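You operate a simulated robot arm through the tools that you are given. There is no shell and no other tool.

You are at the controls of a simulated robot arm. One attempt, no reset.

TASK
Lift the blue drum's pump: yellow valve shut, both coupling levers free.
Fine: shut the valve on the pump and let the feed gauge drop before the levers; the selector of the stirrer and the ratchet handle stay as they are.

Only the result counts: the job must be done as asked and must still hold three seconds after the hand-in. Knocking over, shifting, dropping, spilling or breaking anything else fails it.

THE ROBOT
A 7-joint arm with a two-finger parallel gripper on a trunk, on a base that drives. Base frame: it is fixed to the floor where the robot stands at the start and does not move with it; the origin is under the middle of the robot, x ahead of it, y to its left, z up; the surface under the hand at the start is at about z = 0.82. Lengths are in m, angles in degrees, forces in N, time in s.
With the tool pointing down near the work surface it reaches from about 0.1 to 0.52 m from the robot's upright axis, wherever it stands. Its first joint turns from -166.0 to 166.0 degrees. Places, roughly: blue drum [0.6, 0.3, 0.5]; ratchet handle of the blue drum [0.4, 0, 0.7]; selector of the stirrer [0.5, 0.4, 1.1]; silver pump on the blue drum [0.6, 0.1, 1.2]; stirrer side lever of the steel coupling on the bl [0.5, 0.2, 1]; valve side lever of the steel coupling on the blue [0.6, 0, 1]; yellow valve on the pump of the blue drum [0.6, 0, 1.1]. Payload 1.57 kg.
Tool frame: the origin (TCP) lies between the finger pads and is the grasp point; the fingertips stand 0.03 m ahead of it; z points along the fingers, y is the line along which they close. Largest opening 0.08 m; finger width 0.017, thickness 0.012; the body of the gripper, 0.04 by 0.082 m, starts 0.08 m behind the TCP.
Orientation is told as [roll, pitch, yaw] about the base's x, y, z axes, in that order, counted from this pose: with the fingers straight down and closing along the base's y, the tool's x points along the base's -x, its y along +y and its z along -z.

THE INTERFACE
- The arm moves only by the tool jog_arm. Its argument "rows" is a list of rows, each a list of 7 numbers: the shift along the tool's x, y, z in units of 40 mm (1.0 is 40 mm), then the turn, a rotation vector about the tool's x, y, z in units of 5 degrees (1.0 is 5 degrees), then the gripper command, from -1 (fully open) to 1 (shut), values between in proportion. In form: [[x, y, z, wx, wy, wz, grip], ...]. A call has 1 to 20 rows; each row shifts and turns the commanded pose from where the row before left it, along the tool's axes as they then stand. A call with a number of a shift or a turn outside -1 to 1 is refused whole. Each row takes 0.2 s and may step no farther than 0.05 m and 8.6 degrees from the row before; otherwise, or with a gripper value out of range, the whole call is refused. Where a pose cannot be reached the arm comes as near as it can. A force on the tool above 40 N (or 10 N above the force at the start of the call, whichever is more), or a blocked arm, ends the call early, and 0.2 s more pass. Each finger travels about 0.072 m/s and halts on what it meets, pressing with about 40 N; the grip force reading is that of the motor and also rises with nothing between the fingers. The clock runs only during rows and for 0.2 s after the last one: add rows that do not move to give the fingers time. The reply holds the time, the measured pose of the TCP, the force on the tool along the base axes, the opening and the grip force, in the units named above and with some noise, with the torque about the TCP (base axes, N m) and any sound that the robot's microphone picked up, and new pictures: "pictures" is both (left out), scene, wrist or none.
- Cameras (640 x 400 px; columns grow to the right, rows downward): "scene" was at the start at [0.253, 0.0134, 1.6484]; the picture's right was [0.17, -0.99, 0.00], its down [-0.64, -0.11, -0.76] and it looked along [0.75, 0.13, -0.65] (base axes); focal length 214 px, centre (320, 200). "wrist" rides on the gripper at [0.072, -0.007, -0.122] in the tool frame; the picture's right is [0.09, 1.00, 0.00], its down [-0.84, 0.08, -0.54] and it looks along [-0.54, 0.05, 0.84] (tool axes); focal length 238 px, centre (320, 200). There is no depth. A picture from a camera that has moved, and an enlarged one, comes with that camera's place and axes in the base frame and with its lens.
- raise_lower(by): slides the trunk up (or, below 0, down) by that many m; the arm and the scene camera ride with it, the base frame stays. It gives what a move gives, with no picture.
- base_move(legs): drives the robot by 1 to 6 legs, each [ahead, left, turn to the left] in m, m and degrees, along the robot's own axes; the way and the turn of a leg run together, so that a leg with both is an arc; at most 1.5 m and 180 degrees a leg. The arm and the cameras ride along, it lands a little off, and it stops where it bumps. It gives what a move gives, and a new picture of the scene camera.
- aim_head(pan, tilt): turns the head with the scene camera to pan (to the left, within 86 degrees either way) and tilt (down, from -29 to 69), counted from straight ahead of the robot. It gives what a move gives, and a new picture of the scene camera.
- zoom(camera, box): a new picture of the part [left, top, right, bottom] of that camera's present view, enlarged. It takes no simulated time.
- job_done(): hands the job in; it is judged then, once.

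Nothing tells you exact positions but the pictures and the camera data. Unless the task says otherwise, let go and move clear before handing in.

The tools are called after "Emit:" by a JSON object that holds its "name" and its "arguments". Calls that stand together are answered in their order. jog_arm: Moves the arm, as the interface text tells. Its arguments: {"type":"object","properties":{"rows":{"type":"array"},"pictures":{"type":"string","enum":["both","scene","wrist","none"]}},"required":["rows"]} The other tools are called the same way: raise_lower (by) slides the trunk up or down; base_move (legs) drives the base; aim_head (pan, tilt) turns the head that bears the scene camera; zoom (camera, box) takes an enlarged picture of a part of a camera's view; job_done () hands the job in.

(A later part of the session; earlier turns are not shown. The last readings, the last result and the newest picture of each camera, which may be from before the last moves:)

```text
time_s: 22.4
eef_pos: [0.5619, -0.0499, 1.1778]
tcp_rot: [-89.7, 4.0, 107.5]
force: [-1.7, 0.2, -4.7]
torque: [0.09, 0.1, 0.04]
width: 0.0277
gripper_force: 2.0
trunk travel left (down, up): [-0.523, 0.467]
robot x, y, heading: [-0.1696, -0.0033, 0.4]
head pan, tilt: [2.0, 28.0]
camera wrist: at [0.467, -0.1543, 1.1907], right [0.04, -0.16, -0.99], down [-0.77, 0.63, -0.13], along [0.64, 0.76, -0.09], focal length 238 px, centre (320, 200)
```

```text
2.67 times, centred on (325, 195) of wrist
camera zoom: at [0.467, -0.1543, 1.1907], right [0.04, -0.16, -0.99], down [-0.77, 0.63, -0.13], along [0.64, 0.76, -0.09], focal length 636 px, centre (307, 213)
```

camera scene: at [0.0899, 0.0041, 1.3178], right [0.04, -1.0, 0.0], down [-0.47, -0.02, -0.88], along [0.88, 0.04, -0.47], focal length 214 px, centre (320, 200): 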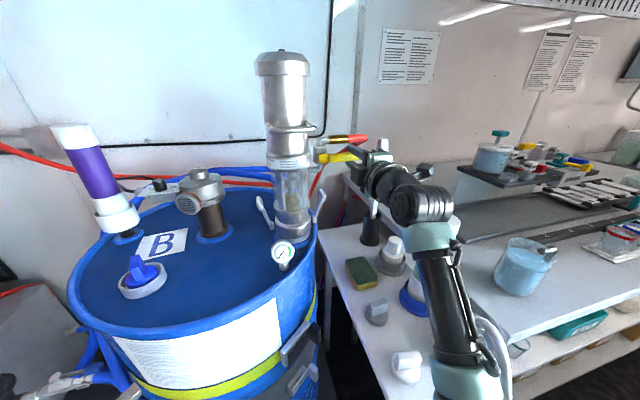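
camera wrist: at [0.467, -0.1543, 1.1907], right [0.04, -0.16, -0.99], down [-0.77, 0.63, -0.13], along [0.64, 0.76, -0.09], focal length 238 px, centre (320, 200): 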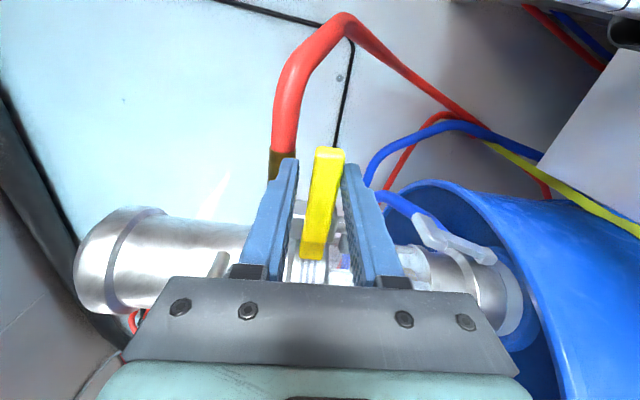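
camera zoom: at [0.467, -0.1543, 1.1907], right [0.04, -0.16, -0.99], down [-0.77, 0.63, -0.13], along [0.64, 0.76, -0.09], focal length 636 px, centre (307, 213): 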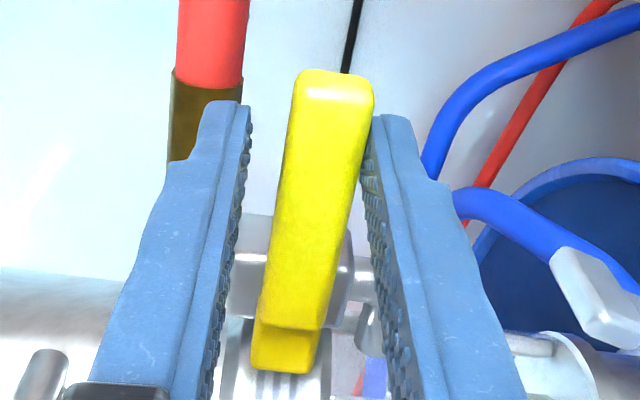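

The handle has reached its end stop and the feed gauge has dropped to zero, so the valve is shut. I'll ease off the stop, open the fingers slightly and back straight out.

Emit:
{"name": "jog_arm", "arguments": {"rows": [[0, 0.07, 0, 0, 0, 0.5, 0.25], [0, 0, 0, 0, 0, 0, 0.2], [0, 0, -0.7, 0, 0, 0, 0.2], [0, 0, -0.8, 0, 0, 0, 0.2], [0, 0, -0.8, 0, 0, 0, 0.2]], "pictures": "both"}}

Emit:
{"name": "zoom", "arguments": {"camera": "scene", "box": [250, 110, 390, 260]}}

Emit:
{"name": "zoom", "arguments": {"camera": "wrist", "box": [320, 160, 520, 300]}}

```text
time_s: 23.6
eef_pos: [0.4758, -0.0796, 1.1764]
tcp_rot: [-89.9, 1.6, 107.5]
force: [-0.4, 0.9, 1.6]
torque: [-0.02, 0.01, 0.0]
width: 0.0321
gripper_force: 0.0
trunk travel left (down, up): [-0.523, 0.467]
robot x, y, heading: [-0.1704, -0.0009, 0.4]
head pan, tilt: [2.0, 28.0]
camera scene: at [0.0897, 0.004, 1.3179], right [0.04, -1.0, 0.0], down [-0.47, -0.02, -0.88], along [0.88, 0.04, -0.47], focal length 214 px, centre (320, 200)
camera wrist: at [0.3791, -0.1839, 1.1865], right [0.03, -0.11, -0.99], down [-0.77, 0.63, -0.1], along [0.64, 0.77, -0.07], focal length 238 px, centre (320, 200)
```

scene: 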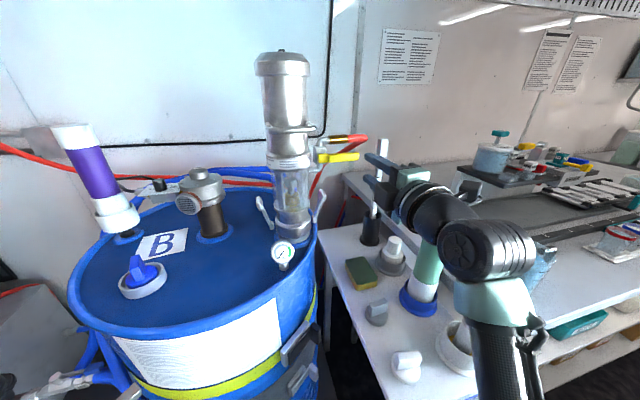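
wrist: 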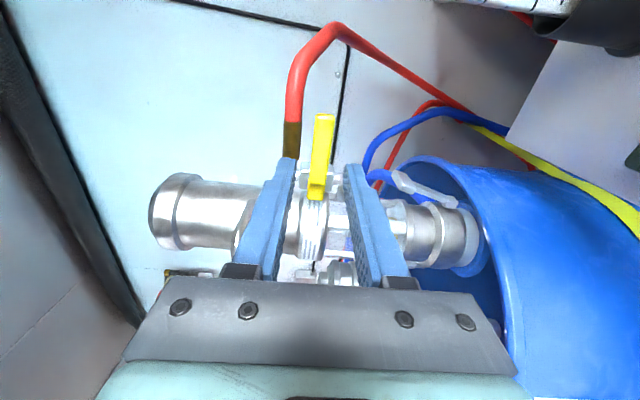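

```text
2.67 times, centred on (320, 185) of scene
camera zoom: at [0.0897, 0.004, 1.3179], right [0.04, -1.0, 0.0], down [-0.47, -0.02, -0.88], along [0.88, 0.04, -0.47], focal length 572 px, centre (320, 240)
```

zoom: 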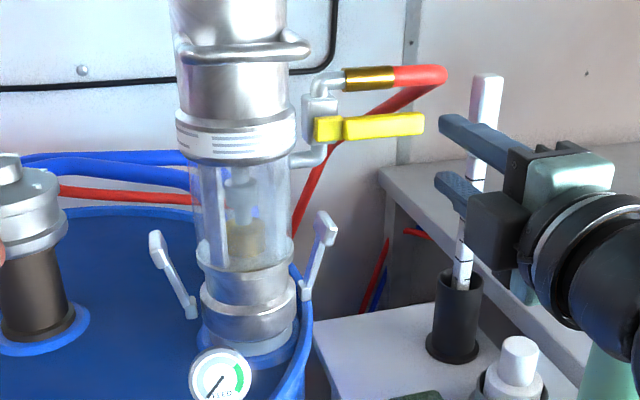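

```text
2.86 times, centred on (420, 230) of wrist
camera zoom: at [0.3791, -0.1839, 1.1865], right [0.03, -0.11, -0.99], down [-0.77, 0.63, -0.1], along [0.64, 0.77, -0.07], focal length 681 px, centre (34, 114)
```

zoom: 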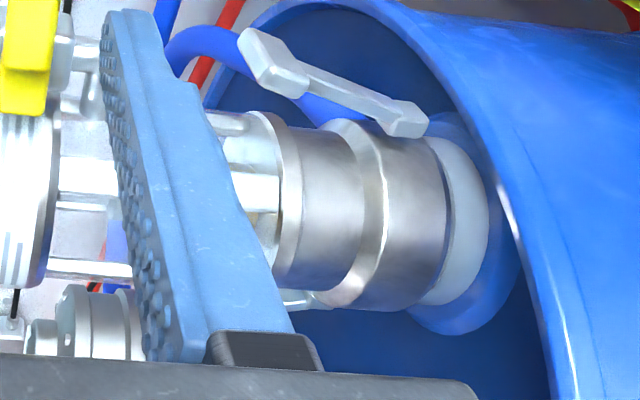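

The valve handle stayed put with the gauge at zero. Next I need precise lever positions, so I'll zoom in on each lever from the scene camera.

Emit:
{"name": "zoom", "arguments": {"camera": "scene", "box": [295, 180, 345, 225]}}

Emit:
{"name": "zoom", "arguments": {"camera": "scene", "box": [245, 185, 295, 230]}}

Emit:
{"name": "zoom", "arguments": {"camera": "wrist", "box": [380, 160, 480, 230]}}

```text
8.89 times, centred on (320, 202) of scene
camera zoom: at [0.0897, 0.004, 1.3179], right [0.04, -1.0, 0.0], down [-0.47, -0.02, -0.88], along [0.88, 0.04, -0.47], focal length 1906 px, centre (320, 178)
```

zoom: 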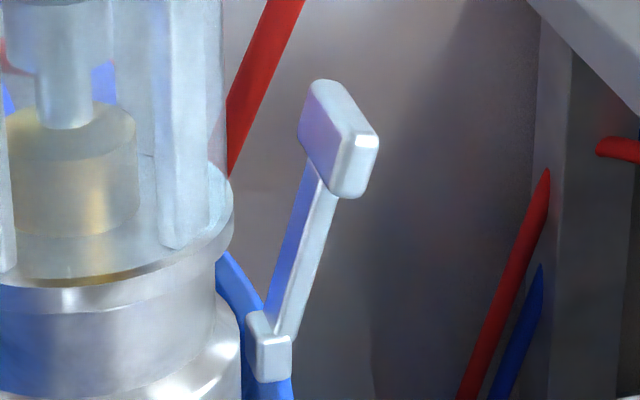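

```text
8.89 times, centred on (270, 208) of scene
camera zoom: at [0.0897, 0.004, 1.3179], right [0.04, -1.0, 0.0], down [-0.47, -0.02, -0.88], along [0.88, 0.04, -0.47], focal length 1906 px, centre (764, 133)
```

zoom: 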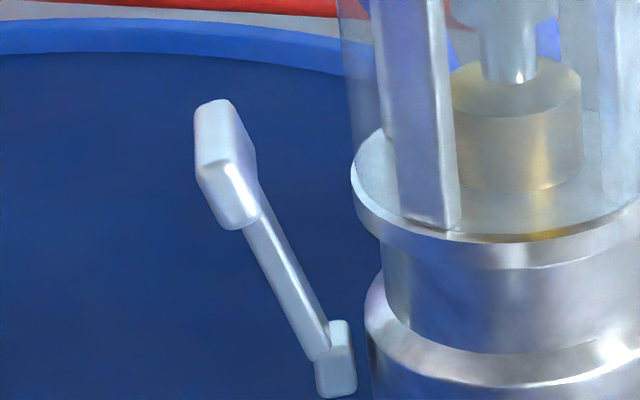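

```text
5.71 times, centred on (430, 195) of wrist
camera zoom: at [0.3791, -0.1839, 1.1865], right [0.03, -0.11, -0.99], down [-0.77, 0.63, -0.1], along [0.64, 0.77, -0.07], focal length 1362 px, centre (-309, 229)
```

zoom: 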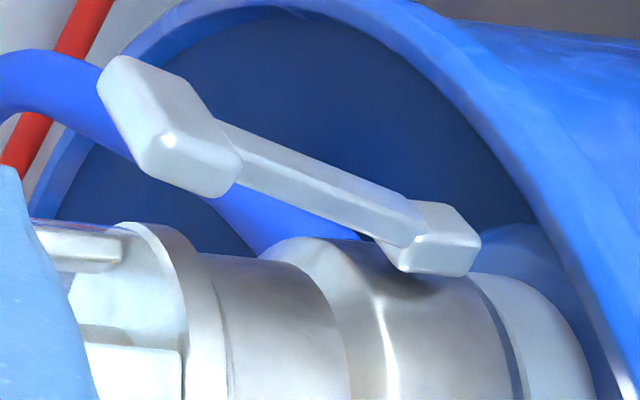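

Fitting both levers, the pump axis comes out near (0.568, 0.095). The hinges are about 57 mm to each side at z 0.995, and each lever ends in a cross-bar about 80 mm out at z 1.064. I'll close the fingers and line up with the gap between the glass and the right cross-bar, staying in front of it for now.

Emit:
{"name": "jog_arm", "arguments": {"rows": [[0, 0.9, 0, 0, 0, 0.32, 1], [0, 0.9, 0, 0, 0, 0, 1], [0, 0.9, 0, 0, 0, 0, 1], [-0.66, 0, 0, 0, 0, 0, 1], [-0.66, 0, 0, 0, 0, 0, 1], [-0.66, 0, 0, 0, 0, 0, 1]], "pictures": "both"}}

Emit:
{"name": "zoom", "arguments": {"camera": "wrist", "box": [240, 80, 440, 220]}}

Emit:
{"name": "zoom", "arguments": {"camera": "scene", "box": [260, 150, 380, 240]}}

```text
time_s: 25.0
eef_pos: [0.4523, -0.0032, 1.0687]
tcp_rot: [-89.8, 0.0, 107.5]
force: [-0.3, -0.2, 0.0]
torque: [-0.01, -0.01, 0.01]
width: 0.0
gripper_force: 21.6
trunk travel left (down, up): [-0.523, 0.467]
robot x, y, heading: [-0.17, -0.0022, 0.3]
head pan, tilt: [2.0, 28.0]
camera scene: at [0.0899, 0.0044, 1.3178], right [0.04, -1.0, 0.0], down [-0.47, -0.02, -0.88], along [0.88, 0.04, -0.47], focal length 214 px, centre (320, 200)
camera wrist: at [0.3564, -0.1073, 1.0763], right [0.03, -0.09, -1.0], down [-0.77, 0.64, -0.08], along [0.64, 0.77, -0.05], focal length 238 px, centre (320, 200)
```

scene: 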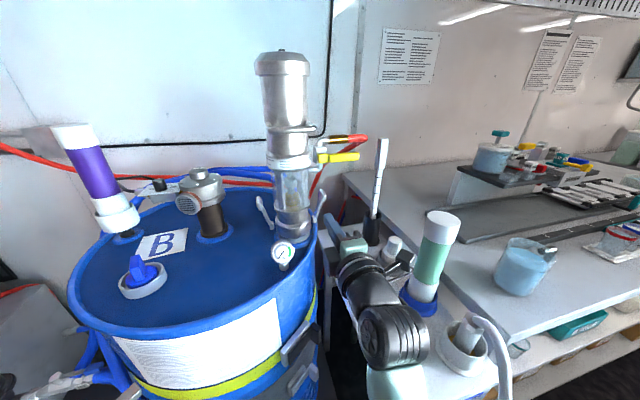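
wrist: 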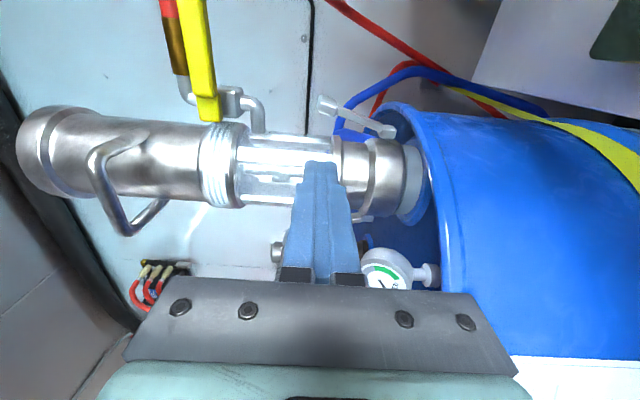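

```text
2.86 times, centred on (340, 150) of wrist
camera zoom: at [0.3564, -0.1073, 1.0763], right [0.03, -0.09, -1.0], down [-0.77, 0.64, -0.08], along [0.64, 0.77, -0.05], focal length 681 px, centre (263, 343)
```

zoom: 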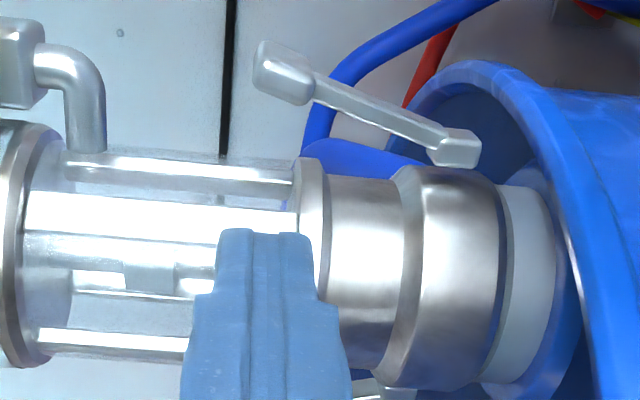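

```text
4.44 times, centred on (320, 195) of scene
camera zoom: at [0.0899, 0.0044, 1.3178], right [0.04, -1.0, 0.0], down [-0.47, -0.02, -0.88], along [0.88, 0.04, -0.47], focal length 953 px, centre (320, 222)
```

zoom: 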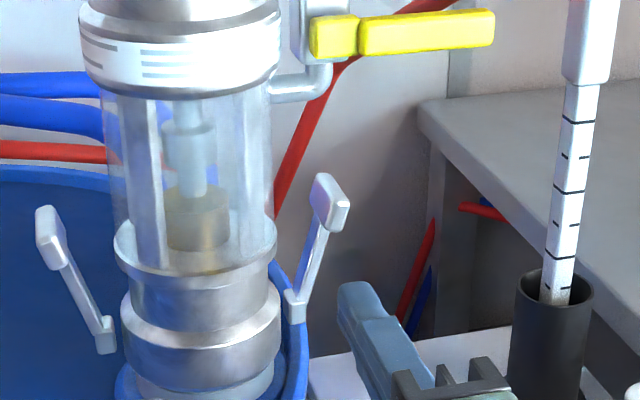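

The closed fingers are lined up at the gap's height and offset, with a few millimetres of projected clearance on each side. I'll slide in along the tool axis.

Emit:
{"name": "jog_arm", "arguments": {"rows": [[0.02, 0, 0.6, 0, 0, 0, 1], [0, 0, 0.6, 0, 0, 0, 1], [0, 0, 0.5, 0, 0, 0, 1], [0, 0, 0.4, 0, 0, 0, 1]], "pictures": "both"}}

Emit:
{"name": "zoom", "arguments": {"camera": "wrist", "box": [240, 80, 440, 220]}}

Emit:
{"name": "zoom", "arguments": {"camera": "scene", "box": [280, 160, 360, 230]}}

```text
time_s: 26.0
eef_pos: [0.5324, 0.0201, 1.0683]
tcp_rot: [-89.9, 0.1, 107.5]
force: [0.2, 0.9, 0.3]
torque: [0.0, -0.02, 0.0]
width: 0.0
gripper_force: 20.9
trunk travel left (down, up): [-0.523, 0.467]
robot x, y, heading: [-0.1716, -0.0024, 0.4]
head pan, tilt: [2.0, 28.0]
camera scene: at [0.0901, 0.0042, 1.3178], right [0.04, -1.0, 0.0], down [-0.47, -0.02, -0.88], along [0.88, 0.04, -0.47], focal length 214 px, centre (320, 200)
camera wrist: at [0.4359, -0.0833, 1.0764], right [0.03, -0.09, -1.0], down [-0.77, 0.64, -0.08], along [0.64, 0.77, -0.05], focal length 238 px, centre (320, 200)
```

scene: 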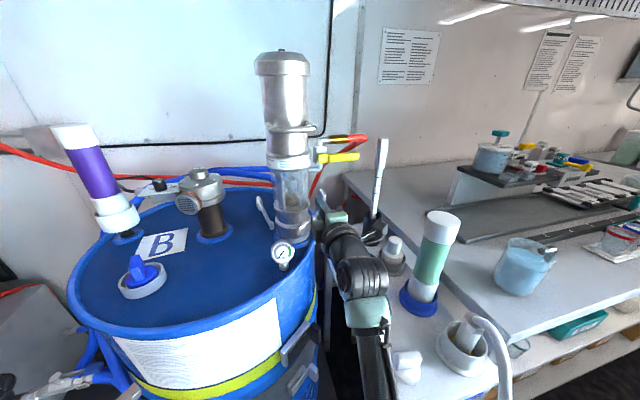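
wrist: 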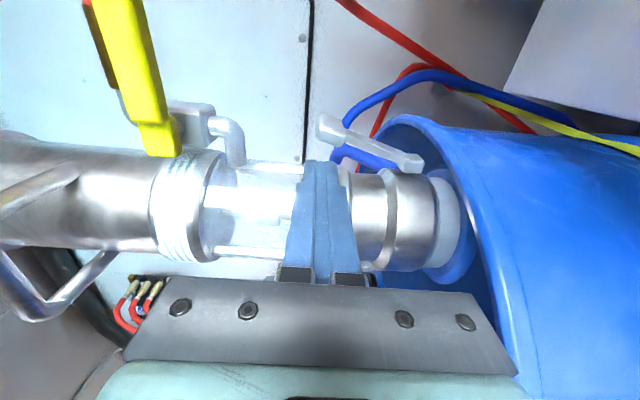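

```text
2.86 times, centred on (340, 150) of wrist
camera zoom: at [0.4359, -0.0833, 1.0764], right [0.03, -0.09, -1.0], down [-0.77, 0.64, -0.08], along [0.64, 0.77, -0.05], focal length 681 px, centre (263, 343)
```

zoom: 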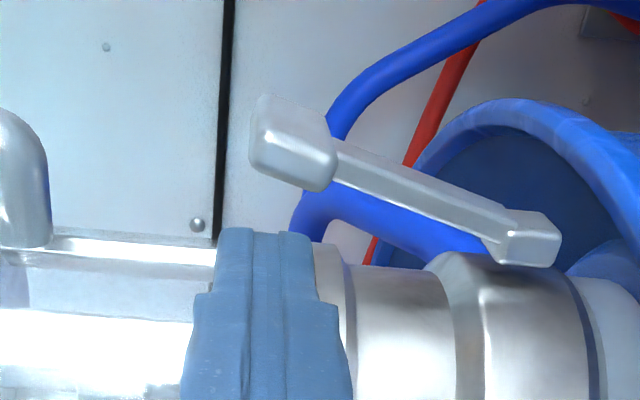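

```text
5.71 times, centred on (320, 195) of scene
camera zoom: at [0.0901, 0.0042, 1.3178], right [0.04, -1.0, 0.0], down [-0.47, -0.02, -0.88], along [0.88, 0.04, -0.47], focal length 1226 px, centre (320, 229)
```

zoom: 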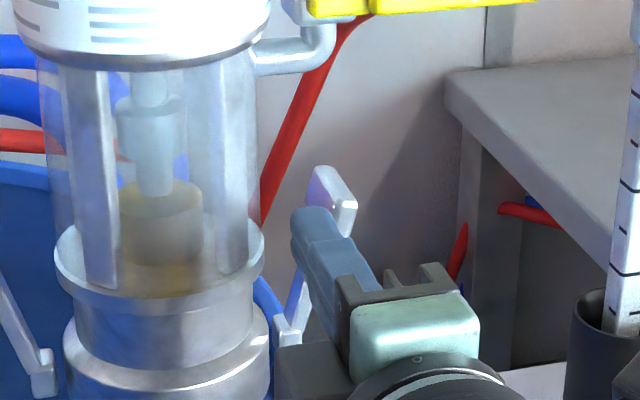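

The tips are just short of the cross-bar and lie inside it with clearance. I'll slide in the last 40 mm.

Emit:
{"name": "jog_arm", "arguments": {"rows": [[-0.02, 0, 0.35, 0, 0, 0, 1], [0, 0, 0.35, 0, 0, 0, 1], [0, 0, 0.3, 0, 0, 0, 1]], "pictures": "wrist"}}

Emit:
{"name": "zoom", "arguments": {"camera": "wrist", "box": [240, 80, 440, 220]}}

Emit:
{"name": "zoom", "arguments": {"camera": "scene", "box": [280, 160, 360, 230]}}

```text
time_s: 26.8
eef_pos: [0.5695, 0.0333, 1.0681]
tcp_rot: [-89.9, 0.0, 107.5]
force: [-0.3, -0.2, -1.3]
torque: [0.02, -0.02, -0.03]
width: 0.0002
gripper_force: 21.6
trunk travel left (down, up): [-0.523, 0.467]
robot x, y, heading: [-0.1728, 0.0043, 0.3]
head pan, tilt: [2.0, 28.0]
camera wrist: at [0.4744, -0.0713, 1.0755], right [0.03, -0.09, -1.0], down [-0.77, 0.64, -0.08], along [0.64, 0.77, -0.05], focal length 238 px, centre (320, 200)
```

wrist: 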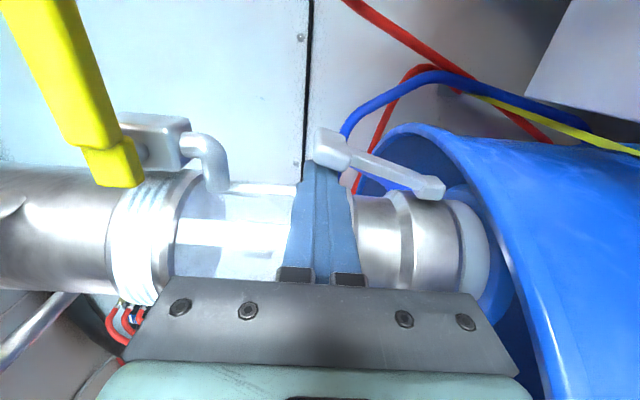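

```text
2.86 times, centred on (340, 150) of wrist
camera zoom: at [0.4744, -0.0713, 1.0755], right [0.03, -0.09, -1.0], down [-0.77, 0.64, -0.08], along [0.64, 0.77, -0.05], focal length 681 px, centre (263, 343)
```

zoom: 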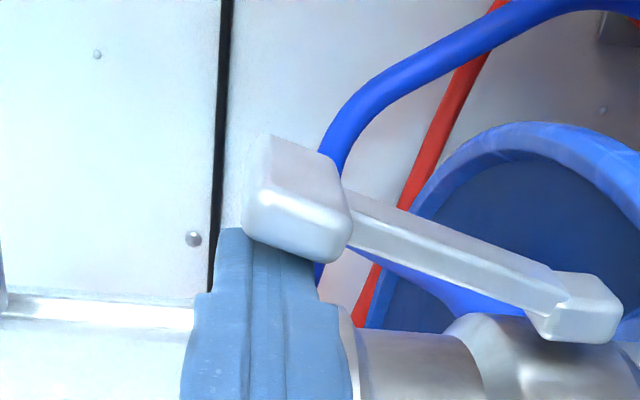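

```text
5.71 times, centred on (320, 195) of scene
camera zoom: at [0.0901, 0.0042, 1.3178], right [0.04, -1.0, 0.0], down [-0.47, -0.02, -0.88], along [0.88, 0.04, -0.47], focal length 1226 px, centre (320, 229)
```

zoom: 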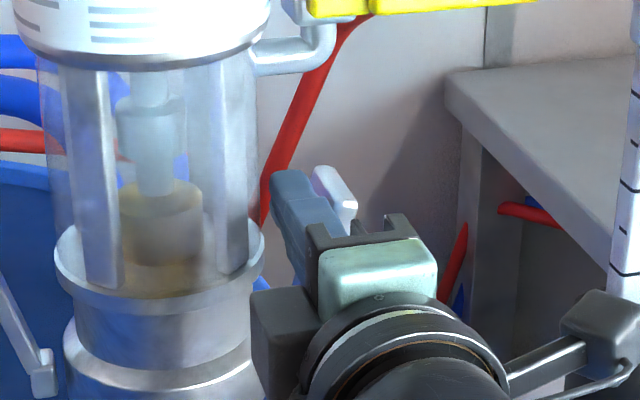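

The closed fingers sit between the glass and the cross-bar with no contact force. I'll push the lever outward along its arc in small steps and watch the force.

Emit:
{"name": "jog_arm", "arguments": {"rows": [[0.17, -0.01, 0, 0, 0, 0, 1], [0.24, 0.01, 0, 0, 0, 0, 1], [0.22, 0.06, 0, 0, 0, 0, 1], [0.22, 0.095, 0, 0, 0, 0, 1]], "pictures": "wrist"}}

Emit:
{"name": "zoom", "arguments": {"camera": "scene", "box": [270, 150, 370, 240]}}

```text
time_s: 27.8
eef_pos: [0.5793, 0.0011, 1.0611]
tcp_rot: [-89.9, 0.0, 107.5]
force: [-0.9, 0.1, 0.4]
torque: [0.06, 0.0, -0.04]
width: 0.0
gripper_force: 20.9
trunk travel left (down, up): [-0.523, 0.467]
robot x, y, heading: [-0.17, 0.002, 0.4]
head pan, tilt: [2.0, 28.0]
camera wrist: at [0.4837, -0.1038, 1.0694], right [0.03, -0.09, -1.0], down [-0.77, 0.64, -0.08], along [0.64, 0.77, -0.05], focal length 238 px, centre (320, 200)
```

wrist: 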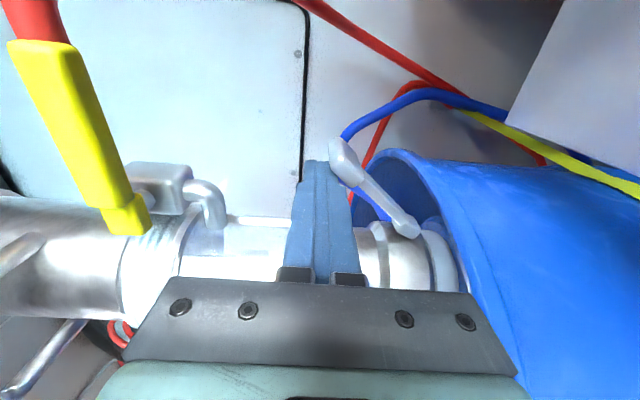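

```text
4.44 times, centred on (320, 195) of scene
camera zoom: at [0.09, 0.004, 1.3178], right [0.04, -1.0, 0.0], down [-0.47, -0.02, -0.88], along [0.88, 0.04, -0.47], focal length 953 px, centre (320, 222)
```

zoom: 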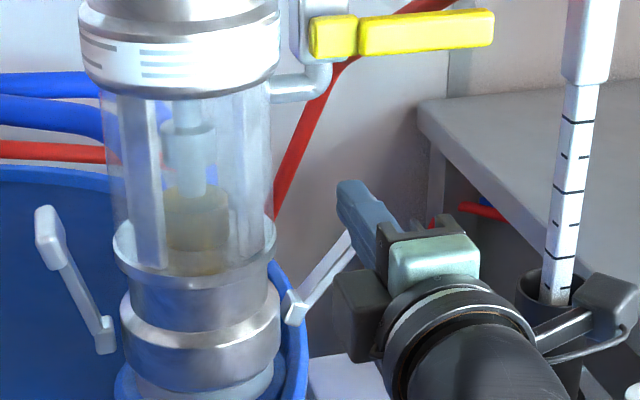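

The lever is swinging out freely. I'll continue along the arc toward horizontal.

Emit:
{"name": "jog_arm", "arguments": {"rows": [[0.215, 0.115, 0, 0, 0, 0, 1], [0.195, 0.16, 0, 0, 0, 0, 1], [0.17, 0.19, 0, 0, 0, 0, 1], [0.155, 0.21, 0, 0, 0, 0, 1], [0.12, 0.24, 0, 0, 0, 0, 1], [0.08, 0.26, 0, 0, 0, 0, 1]], "pictures": "wrist"}}

Emit:
{"name": "zoom", "arguments": {"camera": "scene", "box": [270, 150, 370, 240]}}

```text
time_s: 29.2
eef_pos: [0.5907, -0.0341, 1.0165]
tcp_rot: [-90.2, 0.1, 107.5]
force: [0.9, 0.9, 5.0]
torque: [-0.02, -0.06, -0.01]
width: 0.0
gripper_force: 21.7
trunk travel left (down, up): [-0.523, 0.467]
robot x, y, heading: [-0.1732, 0.0008, 0.8]
head pan, tilt: [2.0, 28.0]
camera wrist: at [0.4958, -0.1393, 1.0248], right [0.03, -0.09, -1.0], down [-0.77, 0.64, -0.08], along [0.64, 0.77, -0.05], focal length 238 px, centre (320, 200)
```

wrist: 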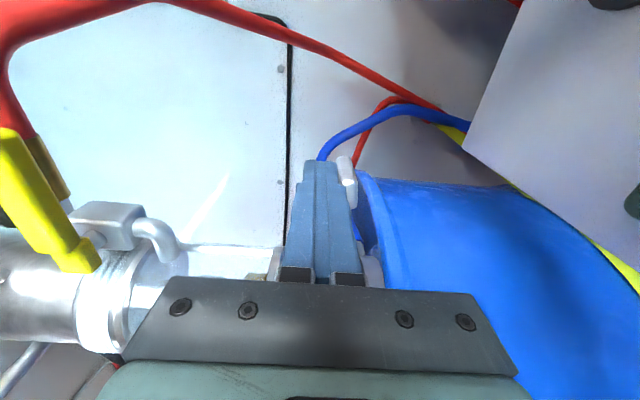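

```text
4.44 times, centred on (320, 195) of scene
camera zoom: at [0.0895, 0.0045, 1.3181], right [0.04, -1.0, 0.0], down [-0.47, -0.02, -0.88], along [0.88, 0.04, -0.47], focal length 953 px, centre (320, 222)
```

zoom: 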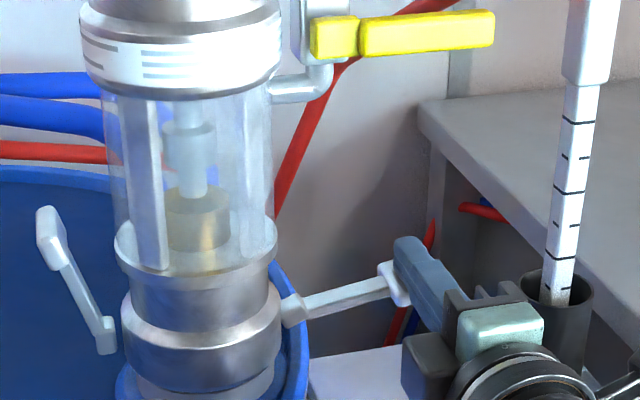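

The lever is about horizontal and shows 5 N of resistance, probably its stop. I'll press down slightly more to confirm.

Emit:
{"name": "jog_arm", "arguments": {"rows": [[0.01, 0.1, 0, 0, 0, 0, 1], [0, 0, 0, 0, 0, 0, 1]], "pictures": "wrist"}}

Emit:
{"name": "zoom", "arguments": {"camera": "scene", "box": [280, 180, 360, 240]}}

```text
time_s: 29.8
eef_pos: [0.5904, -0.0357, 1.0165]
tcp_rot: [-90.5, 0.3, 107.4]
force: [10.2, 5.2, 18.2]
torque: [-0.01, -0.36, 0.08]
width: 0.0001
gripper_force: 20.6
trunk travel left (down, up): [-0.523, 0.467]
robot x, y, heading: [-0.1748, -0.0014, 0.5]
head pan, tilt: [2.0, 28.0]
camera wrist: at [0.4953, -0.1395, 1.0232], right [0.04, -0.09, -1.0], down [-0.77, 0.64, -0.08], along [0.64, 0.77, -0.04], focal length 238 px, centre (320, 200)
```

wrist: 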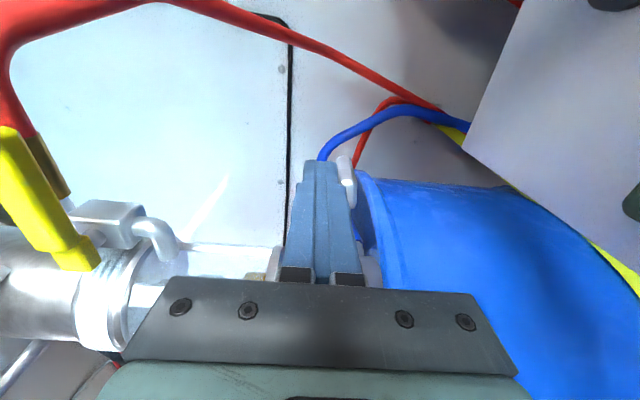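

```text
6.67 times, centred on (320, 210) of scene
camera zoom: at [0.089, 0.0049, 1.3184], right [0.04, -1.0, 0.0], down [-0.47, -0.02, -0.88], along [0.88, 0.04, -0.47], focal length 1430 px, centre (320, 133)
```

zoom: 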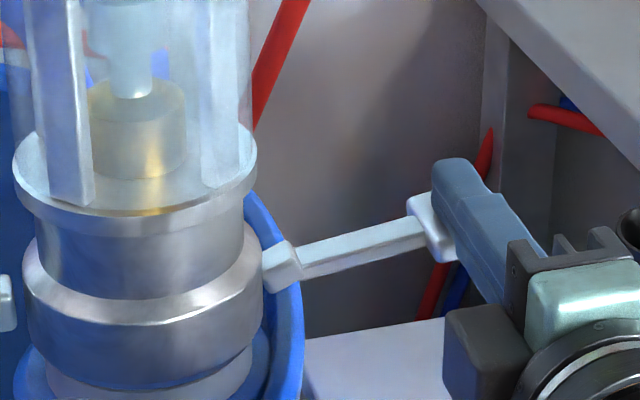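

The right lever is at its stop, with 18 N and no further travel. I'll lift off it, back out, and raise the trunk a bit for the left lever.

Emit:
{"name": "jog_arm", "arguments": {"rows": [[0, -0.4, 0, 0, 0, 0, 1], [0, -0.2, -0.3, 0, 0, 0, 1], [0, 0, -0.8, 0, 0, 0, 1], [0, 0, -0.9, 0, 0, 0, 1], [0, 0, -0.9, 0, 0, 0, 1]], "pictures": "none"}}

Emit:
{"name": "raise_lower", "arguments": {"by": 0.12}}

Emit:
{"name": "jog_arm", "arguments": {"rows": [[0, 0, 0, 0, 0, 1, 0.1], [0, 0, 0, 0, 0, 1, 0.1], [0, 0, 0, 0, 0, 1, 0.1], [0, 0, 0, 0, 0, 1, 0.1], [0, 0, 0, 0, 0, 1, 0.1], [0, 0, 0, 0, 0, 1, 0.1], [0, 0, 0, 0, 0, 1, 0.1], [0, 0, 0, 0, 0, 1, 0.1], [0, 0, 0, 0, 0, 1, 0.1], [0, 0, 0, 0, 0, 1, 0.1], [0, 0, 0, 0, 0, 1, 0.1], [0, 0, 0, 0, 0, 1, 0.1], [0, 0, 0, 0, 0, 1, 0.1], [0, 0, 0, 0, 0, 1, 0.1], [0, 0, 0, 0, 0, 1, 0.1], [0, 0, 0, 0, 0, 1, 0.1], [0, 0, 0, 0, 0, 1, 0.1], [0, 0, 0, 0, 0, 1, 0.1]], "pictures": "both"}}

```text
time_s: 31.0
eef_pos: [0.4792, -0.0696, 1.0342]
tcp_rot: [-89.9, -0.1, 107.5]
force: [0.4, 1.5, -0.1]
torque: [0.0, 0.02, 0.0]
width: 0.0
gripper_force: 21.5
trunk travel left (down, up): [-0.523, 0.467]
robot x, y, heading: [-0.1738, 0.0012, 0.3]
head pan, tilt: [2.0, 28.0]
```

```text
time_s: 32.5
eef_pos: [0.4802, -0.0708, 1.1549]
tcp_rot: [-89.9, 0.0, 107.5]
force: [0.4, 0.3, -0.6]
torque: [0.01, -0.02, 0.04]
width: 0.0
gripper_force: 21.0
trunk travel left (down, up): [-0.643, 0.347]
robot x, y, heading: [-0.1706, -0.0019, 0.4]
head pan, tilt: [2.0, 28.0]
```

```text
time_s: 36.3
eef_pos: [0.4794, -0.0702, 1.1552]
tcp_rot: [47.7, -89.8, -30.2]
force: [0.4, -0.1, -0.2]
torque: [0.0, 0.0, -0.03]
width: 0.0359
gripper_force: 0.0
trunk travel left (down, up): [-0.643, 0.347]
robot x, y, heading: [-0.1716, -0.0003, 0.5]
head pan, tilt: [2.0, 28.0]
camera scene: at [0.09, 0.0042, 1.4378], right [0.04, -1.0, 0.0], down [-0.47, -0.02, -0.88], along [0.88, 0.04, -0.47], focal length 214 px, centre (320, 200)
camera wrist: at [0.3648, -0.1115, 1.0842], right [-0.3, 0.95, -0.09], down [-0.54, -0.09, 0.84], along [0.79, 0.3, 0.54], focal length 238 px, centre (320, 200)
```

scene: 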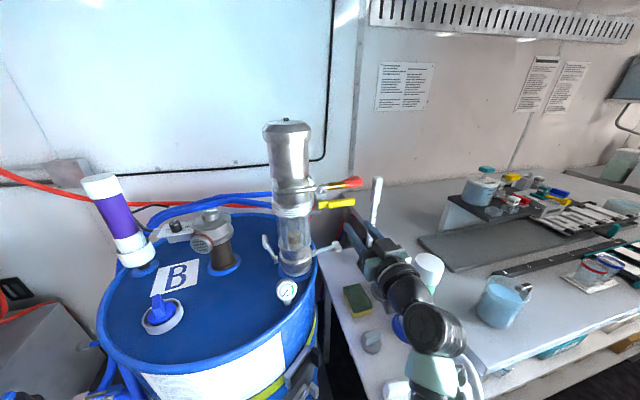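
wrist: 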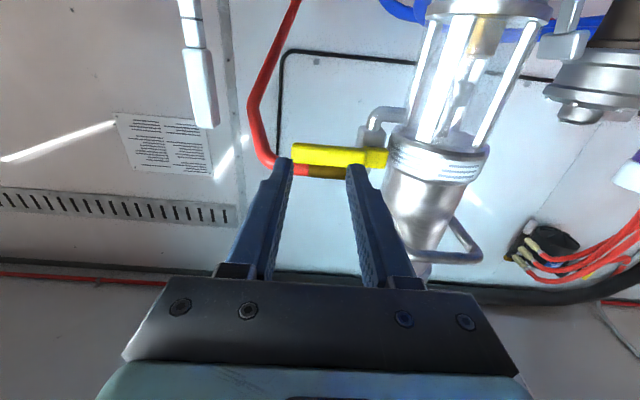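

The valve and right lever look right: the handle is horizontal to the right and the lever sticks out horizontally. I'll pitch the tool down 30° and pass in front of the pump to the left lever, staying above the gauge.

Emit:
{"name": "jog_arm", "arguments": {"rows": [[0, 0, 0, 0, 1, 0, 0.1], [0, 0, 0, 0, 1, 0, 0.1], [0, 0, 0, 0, 1, 0, 0.1], [0, 0, 0, 0, 1, 0, 0.1], [0, 0, 0, 0, 1, 0, 0.1], [0, 0, 0, 0, 1, 0, 0.1], [0, 0.89, 0, 0, 0, 0, 0.1], [0, 0.89, 0, 0, 0, 0, 0.1], [0, 0.89, 0, 0, 0, 0, 0.1], [0, 0.89, 0, 0, 0, 0, 0.1], [0, 0.89, 0, 0, 0, 0, 0.1], [0, 0.89, 0, 0, 0, 0, 0.1]], "pictures": "both"}}

```text
time_s: 38.9
eef_pos: [0.4163, 0.1347, 1.1571]
tcp_rot: [0.1, -59.9, 17.4]
force: [0.2, -0.2, 0.8]
torque: [-0.03, 0.02, -0.02]
width: 0.0358
gripper_force: 0.1
trunk travel left (down, up): [-0.643, 0.347]
robot x, y, heading: [-0.1696, -0.0019, 0.3]
head pan, tilt: [2.0, 28.0]
camera scene: at [0.0899, 0.0047, 1.4379], right [0.04, -1.0, 0.0], down [-0.47, -0.02, -0.88], along [0.88, 0.04, -0.47], focal length 214 px, centre (320, 200)
camera wrist: at [0.2827, 0.0862, 1.1564], right [-0.34, 0.94, -0.08], down [-0.07, 0.06, 1.0], along [0.94, 0.35, 0.05], focal length 238 px, centre (320, 200)
```

scene: 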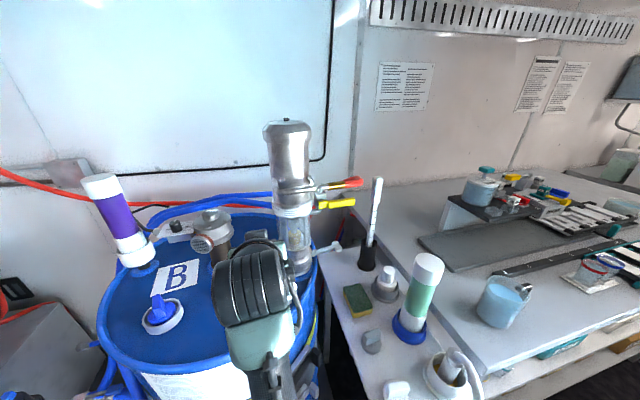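
wrist: 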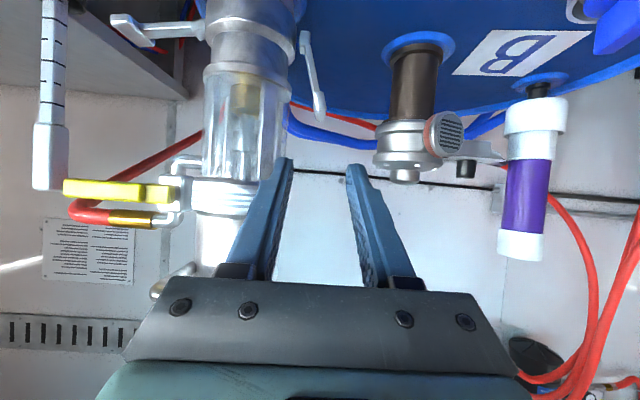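

The hand is in front of the left lever. I'll pitch to 45° down so the wrist camera stays well above the gauge, then come down partway along the tool axis and check.

Emit:
{"name": "jog_arm", "arguments": {"rows": [[0, 0, 0, 0, 1, 0, 0.2], [0, 0, 0, 0, 1, 0, 0.2], [0, 0, 0, 0, 1, 0, 0.2], [-0.69, -0.065, 0, 0, 0, 0, 0.2], [0, 0, 0.8, 0, 0, 0, 0.2], [0, 0, 0.8, 0, 0, 0, 0.2], [0, 0, 0.5, 0, 0, 0, 0.2]], "pictures": "both"}}

Emit:
{"name": "zoom", "arguments": {"camera": "wrist", "box": [240, 60, 420, 200]}}

```text
time_s: 40.5
eef_pos: [0.4912, 0.1549, 1.1158]
tcp_rot: [0.0, -44.9, 17.5]
force: [0.0, 0.7, -0.3]
torque: [0.02, -0.02, 0.02]
width: 0.0319
gripper_force: 0.0
trunk travel left (down, up): [-0.643, 0.347]
robot x, y, heading: [-0.172, -0.0047, 0.2]
head pan, tilt: [2.0, 28.0]
camera scene: at [0.0902, 0.0042, 1.4378], right [0.04, -1.0, 0.0], down [-0.47, -0.02, -0.88], along [0.88, 0.04, -0.47], focal length 214 px, centre (320, 200)
camera wrist: at [0.3622, 0.1078, 1.1519], right [-0.36, 0.93, -0.06], down [0.18, 0.14, 0.97], along [0.92, 0.34, -0.21], focal length 238 px, centre (320, 200)
```

scene: 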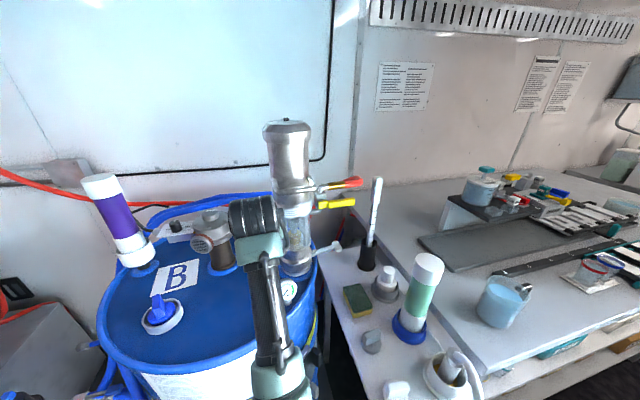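
wrist: 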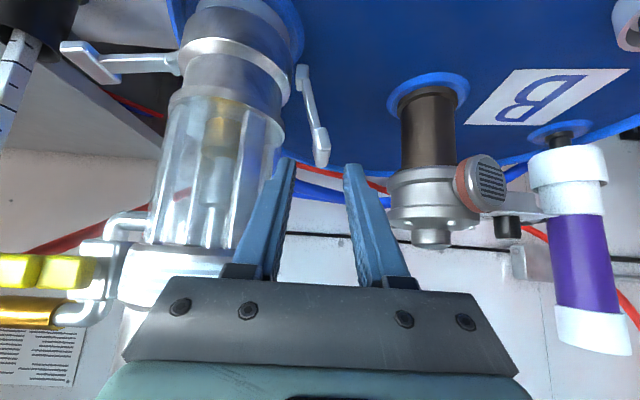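

```text
2.86 times, centred on (330, 130) of wrist
camera zoom: at [0.3622, 0.1078, 1.1519], right [-0.36, 0.93, -0.06], down [0.18, 0.14, 0.97], along [0.92, 0.34, -0.21], focal length 681 px, centre (291, 400)
```

zoom: 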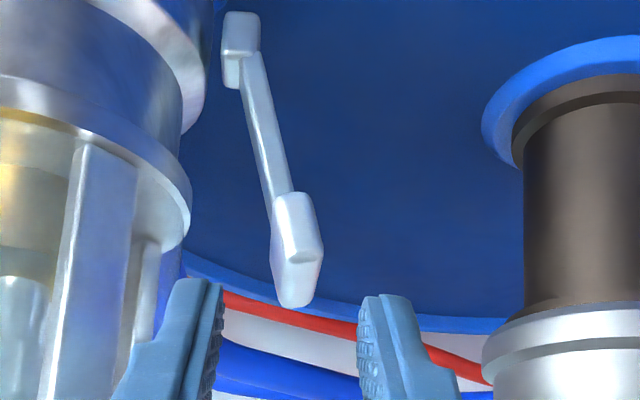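

The inner finger is aimed between the glass and the left cross-bar, and the other finger is outside it. I'll advance the remaining 60 mm.

Emit:
{"name": "jog_arm", "arguments": {"rows": [[-0.03, 0, 0.5, 0, 0, 0, 0.2], [-0.02, 0, 0.5, 0, 0, 0, 0.2], [0, 0, 0.5, 0, 0, 0, 0.2]], "pictures": "both"}}

Emit:
{"name": "zoom", "arguments": {"camera": "wrist", "box": [240, 60, 420, 200]}}

```text
time_s: 41.3
eef_pos: [0.5325, 0.1695, 1.0736]
tcp_rot: [0.0, -45.0, 17.5]
force: [-0.2, -0.7, -0.9]
torque: [-0.05, -0.03, 0.02]
width: 0.032
gripper_force: 0.0
trunk travel left (down, up): [-0.643, 0.347]
robot x, y, heading: [-0.1697, 0.0018, 0.3]
head pan, tilt: [2.0, 28.0]
camera scene: at [0.0903, 0.0043, 1.4378], right [0.04, -1.0, 0.0], down [-0.47, -0.02, -0.88], along [0.88, 0.04, -0.47], focal length 214 px, centre (320, 200)
camera wrist: at [0.4036, 0.1221, 1.1106], right [-0.36, 0.93, -0.07], down [0.18, 0.14, 0.97], along [0.92, 0.34, -0.21], focal length 238 px, centre (320, 200)
```

scene: 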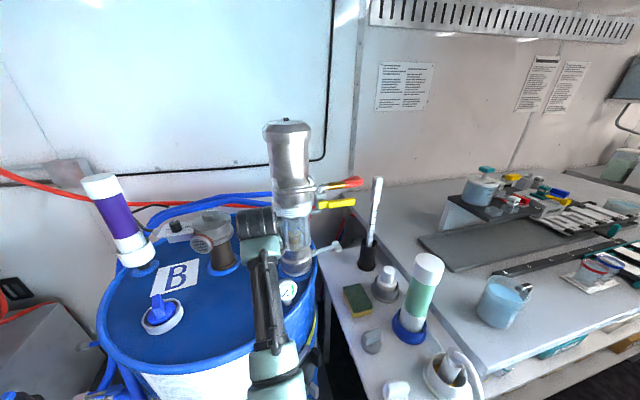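
wrist: 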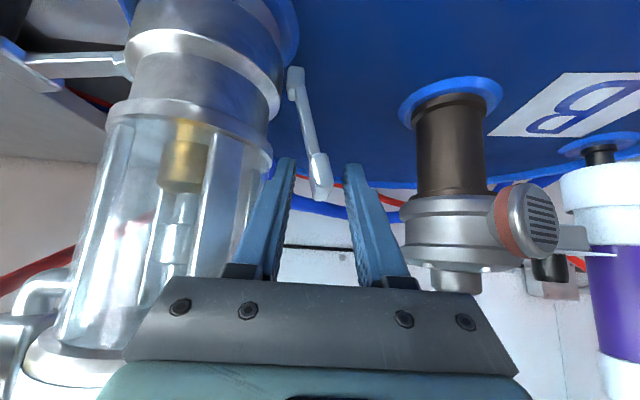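

```text
2.86 times, centred on (330, 130) of wrist
camera zoom: at [0.4036, 0.1221, 1.1106], right [-0.36, 0.93, -0.07], down [0.18, 0.14, 0.97], along [0.92, 0.34, -0.21], focal length 681 px, centre (291, 400)
```

zoom: 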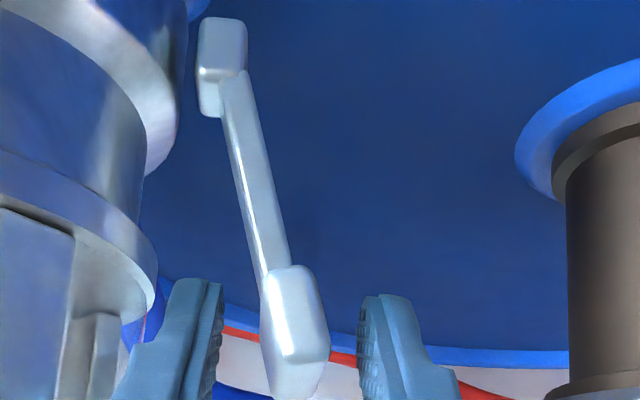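

The inner finger is behind the left cross-bar with no contact force yet. I'll push the lever out to the left along its arc.

Emit:
{"name": "jog_arm", "arguments": {"rows": [[-0.22, 0.13, -0.22, 0, 0, 0, 0.2], [0, 0.1725, 0, 0, 0, 0, 0.2], [0.035, 0.17, 0.035, 0, 0, 0, 0.2], [0.065, 0.2075, 0.065, 0, 0, 0, 0.2], [0.074, 0.21, 0.074, 0, 0, 0, 0.2]], "pictures": "wrist"}}

Emit:
{"name": "zoom", "arguments": {"camera": "wrist", "box": [220, 40, 420, 200]}}

```text
time_s: 42.5
eef_pos: [0.5227, 0.2018, 1.0763]
tcp_rot: [0.2, -44.9, 17.5]
force: [0.3, 0.0, 1.4]
torque: [0.0, 0.01, 0.01]
width: 0.0323
gripper_force: 0.1
trunk travel left (down, up): [-0.643, 0.347]
robot x, y, heading: [-0.1688, -0.0018, 0.5]
head pan, tilt: [2.0, 28.0]
camera wrist: at [0.393, 0.1559, 1.1129], right [-0.36, 0.93, -0.07], down [0.18, 0.14, 0.97], along [0.92, 0.34, -0.21], focal length 238 px, centre (320, 200)
```

wrist: 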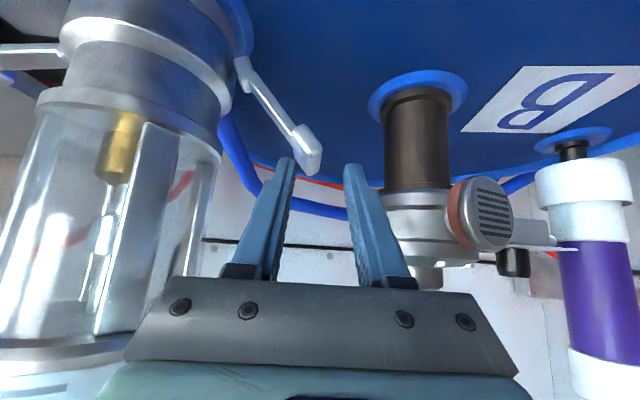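

```text
2.50 times, centred on (320, 120) of wrist
camera zoom: at [0.393, 0.1559, 1.1129], right [-0.36, 0.93, -0.07], down [0.18, 0.14, 0.97], along [0.92, 0.34, -0.21], focal length 596 px, centre (320, 400)
```

zoom: 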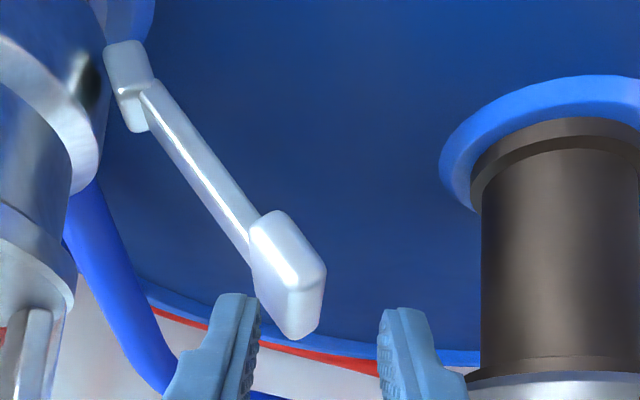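

The lever is following. I'll continue pushing out and down.

Emit:
{"name": "jog_arm", "arguments": {"rows": [[0.1025, 0.18, 0.1025, 0, 0, 0, 0.2], [0.115, 0.18, 0.115, 0, 0, 0, 0.2], [0.136, 0.1425, 0.136, 0, 0, 0, 0.2], [0.1485, 0.1325, 0.1485, 0, 0, 0, 0.2]], "pictures": "wrist"}}

Emit:
{"name": "zoom", "arguments": {"camera": "wrist", "box": [180, 40, 420, 200]}}

```text
time_s: 43.5
eef_pos: [0.5162, 0.2271, 1.0471]
tcp_rot: [0.0, -45.0, 17.3]
force: [0.4, -0.6, -0.4]
torque: [0.02, -0.02, 0.01]
width: 0.0321
gripper_force: 0.0
trunk travel left (down, up): [-0.643, 0.347]
robot x, y, heading: [-0.169, -0.0032, 0.5]
head pan, tilt: [2.0, 28.0]
camera wrist: at [0.3855, 0.18, 1.0844], right [-0.36, 0.93, -0.06], down [0.18, 0.14, 0.97], along [0.92, 0.34, -0.21], focal length 238 px, centre (320, 200)
```

wrist: 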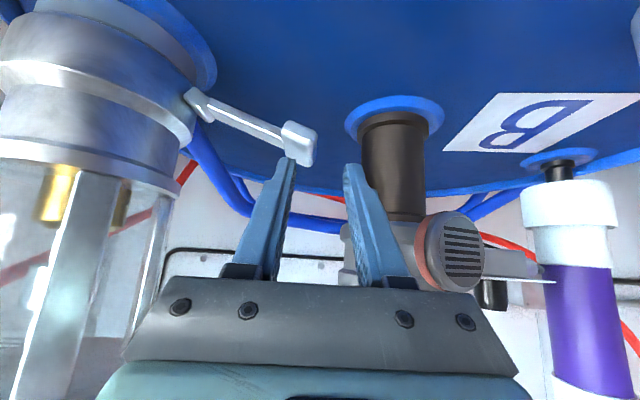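

```text
2.50 times, centred on (300, 120) of wrist
camera zoom: at [0.3855, 0.18, 1.0844], right [-0.36, 0.93, -0.06], down [0.18, 0.14, 0.97], along [0.92, 0.34, -0.21], focal length 596 px, centre (370, 400)
```

zoom: 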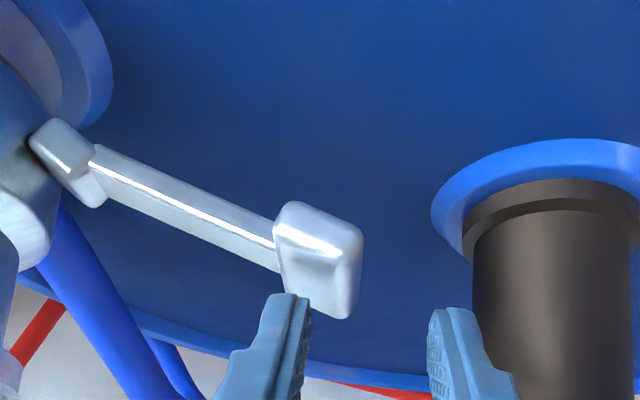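

The lever is at about 70°. I'll finish the swing and find its stop.

Emit:
{"name": "jog_arm", "arguments": {"rows": [[0.166, 0.08, 0.166, 0, 0, 0, 0.2], [0.168, 0.05, 0.168, 0, 0, 0, 0.2], [0.07, 0, 0.07, 0, 0, 0, 0.2], [0, 0, 0, 0, 0, 0, 0.2]], "pictures": "wrist"}}

Emit:
{"name": "zoom", "arguments": {"camera": "wrist", "box": [160, 40, 400, 200]}}

```text
time_s: 44.5
eef_pos: [0.5135, 0.2324, 1.0328]
tcp_rot: [0.0, -45.7, 17.5]
force: [3.4, 0.0, 18.9]
torque: [-0.19, -0.44, -0.07]
width: 0.0327
gripper_force: 0.5
trunk travel left (down, up): [-0.643, 0.347]
robot x, y, heading: [-0.1682, -0.0006, 0.2]
head pan, tilt: [2.0, 28.0]
camera wrist: at [0.3835, 0.1842, 1.0665], right [-0.36, 0.93, -0.07], down [0.16, 0.13, 0.98], along [0.92, 0.34, -0.2], focal length 238 px, centre (320, 200)
```

wrist: 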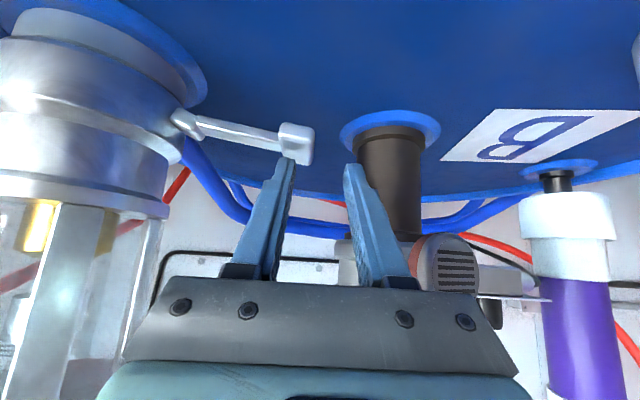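

```text
2.50 times, centred on (280, 120) of wrist
camera zoom: at [0.3835, 0.1842, 1.0665], right [-0.36, 0.93, -0.07], down [0.16, 0.13, 0.98], along [0.92, 0.34, -0.2], focal length 596 px, centre (420, 400)
```

zoom: 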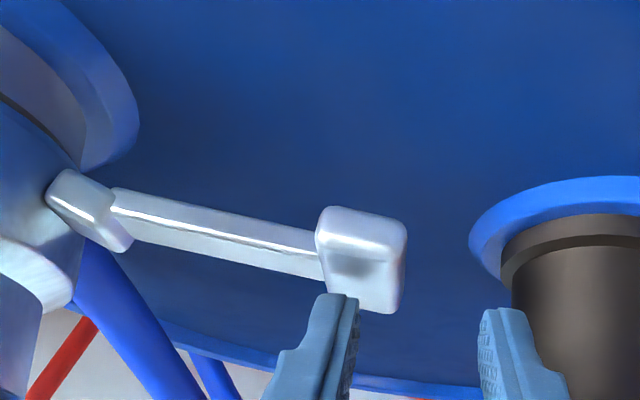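

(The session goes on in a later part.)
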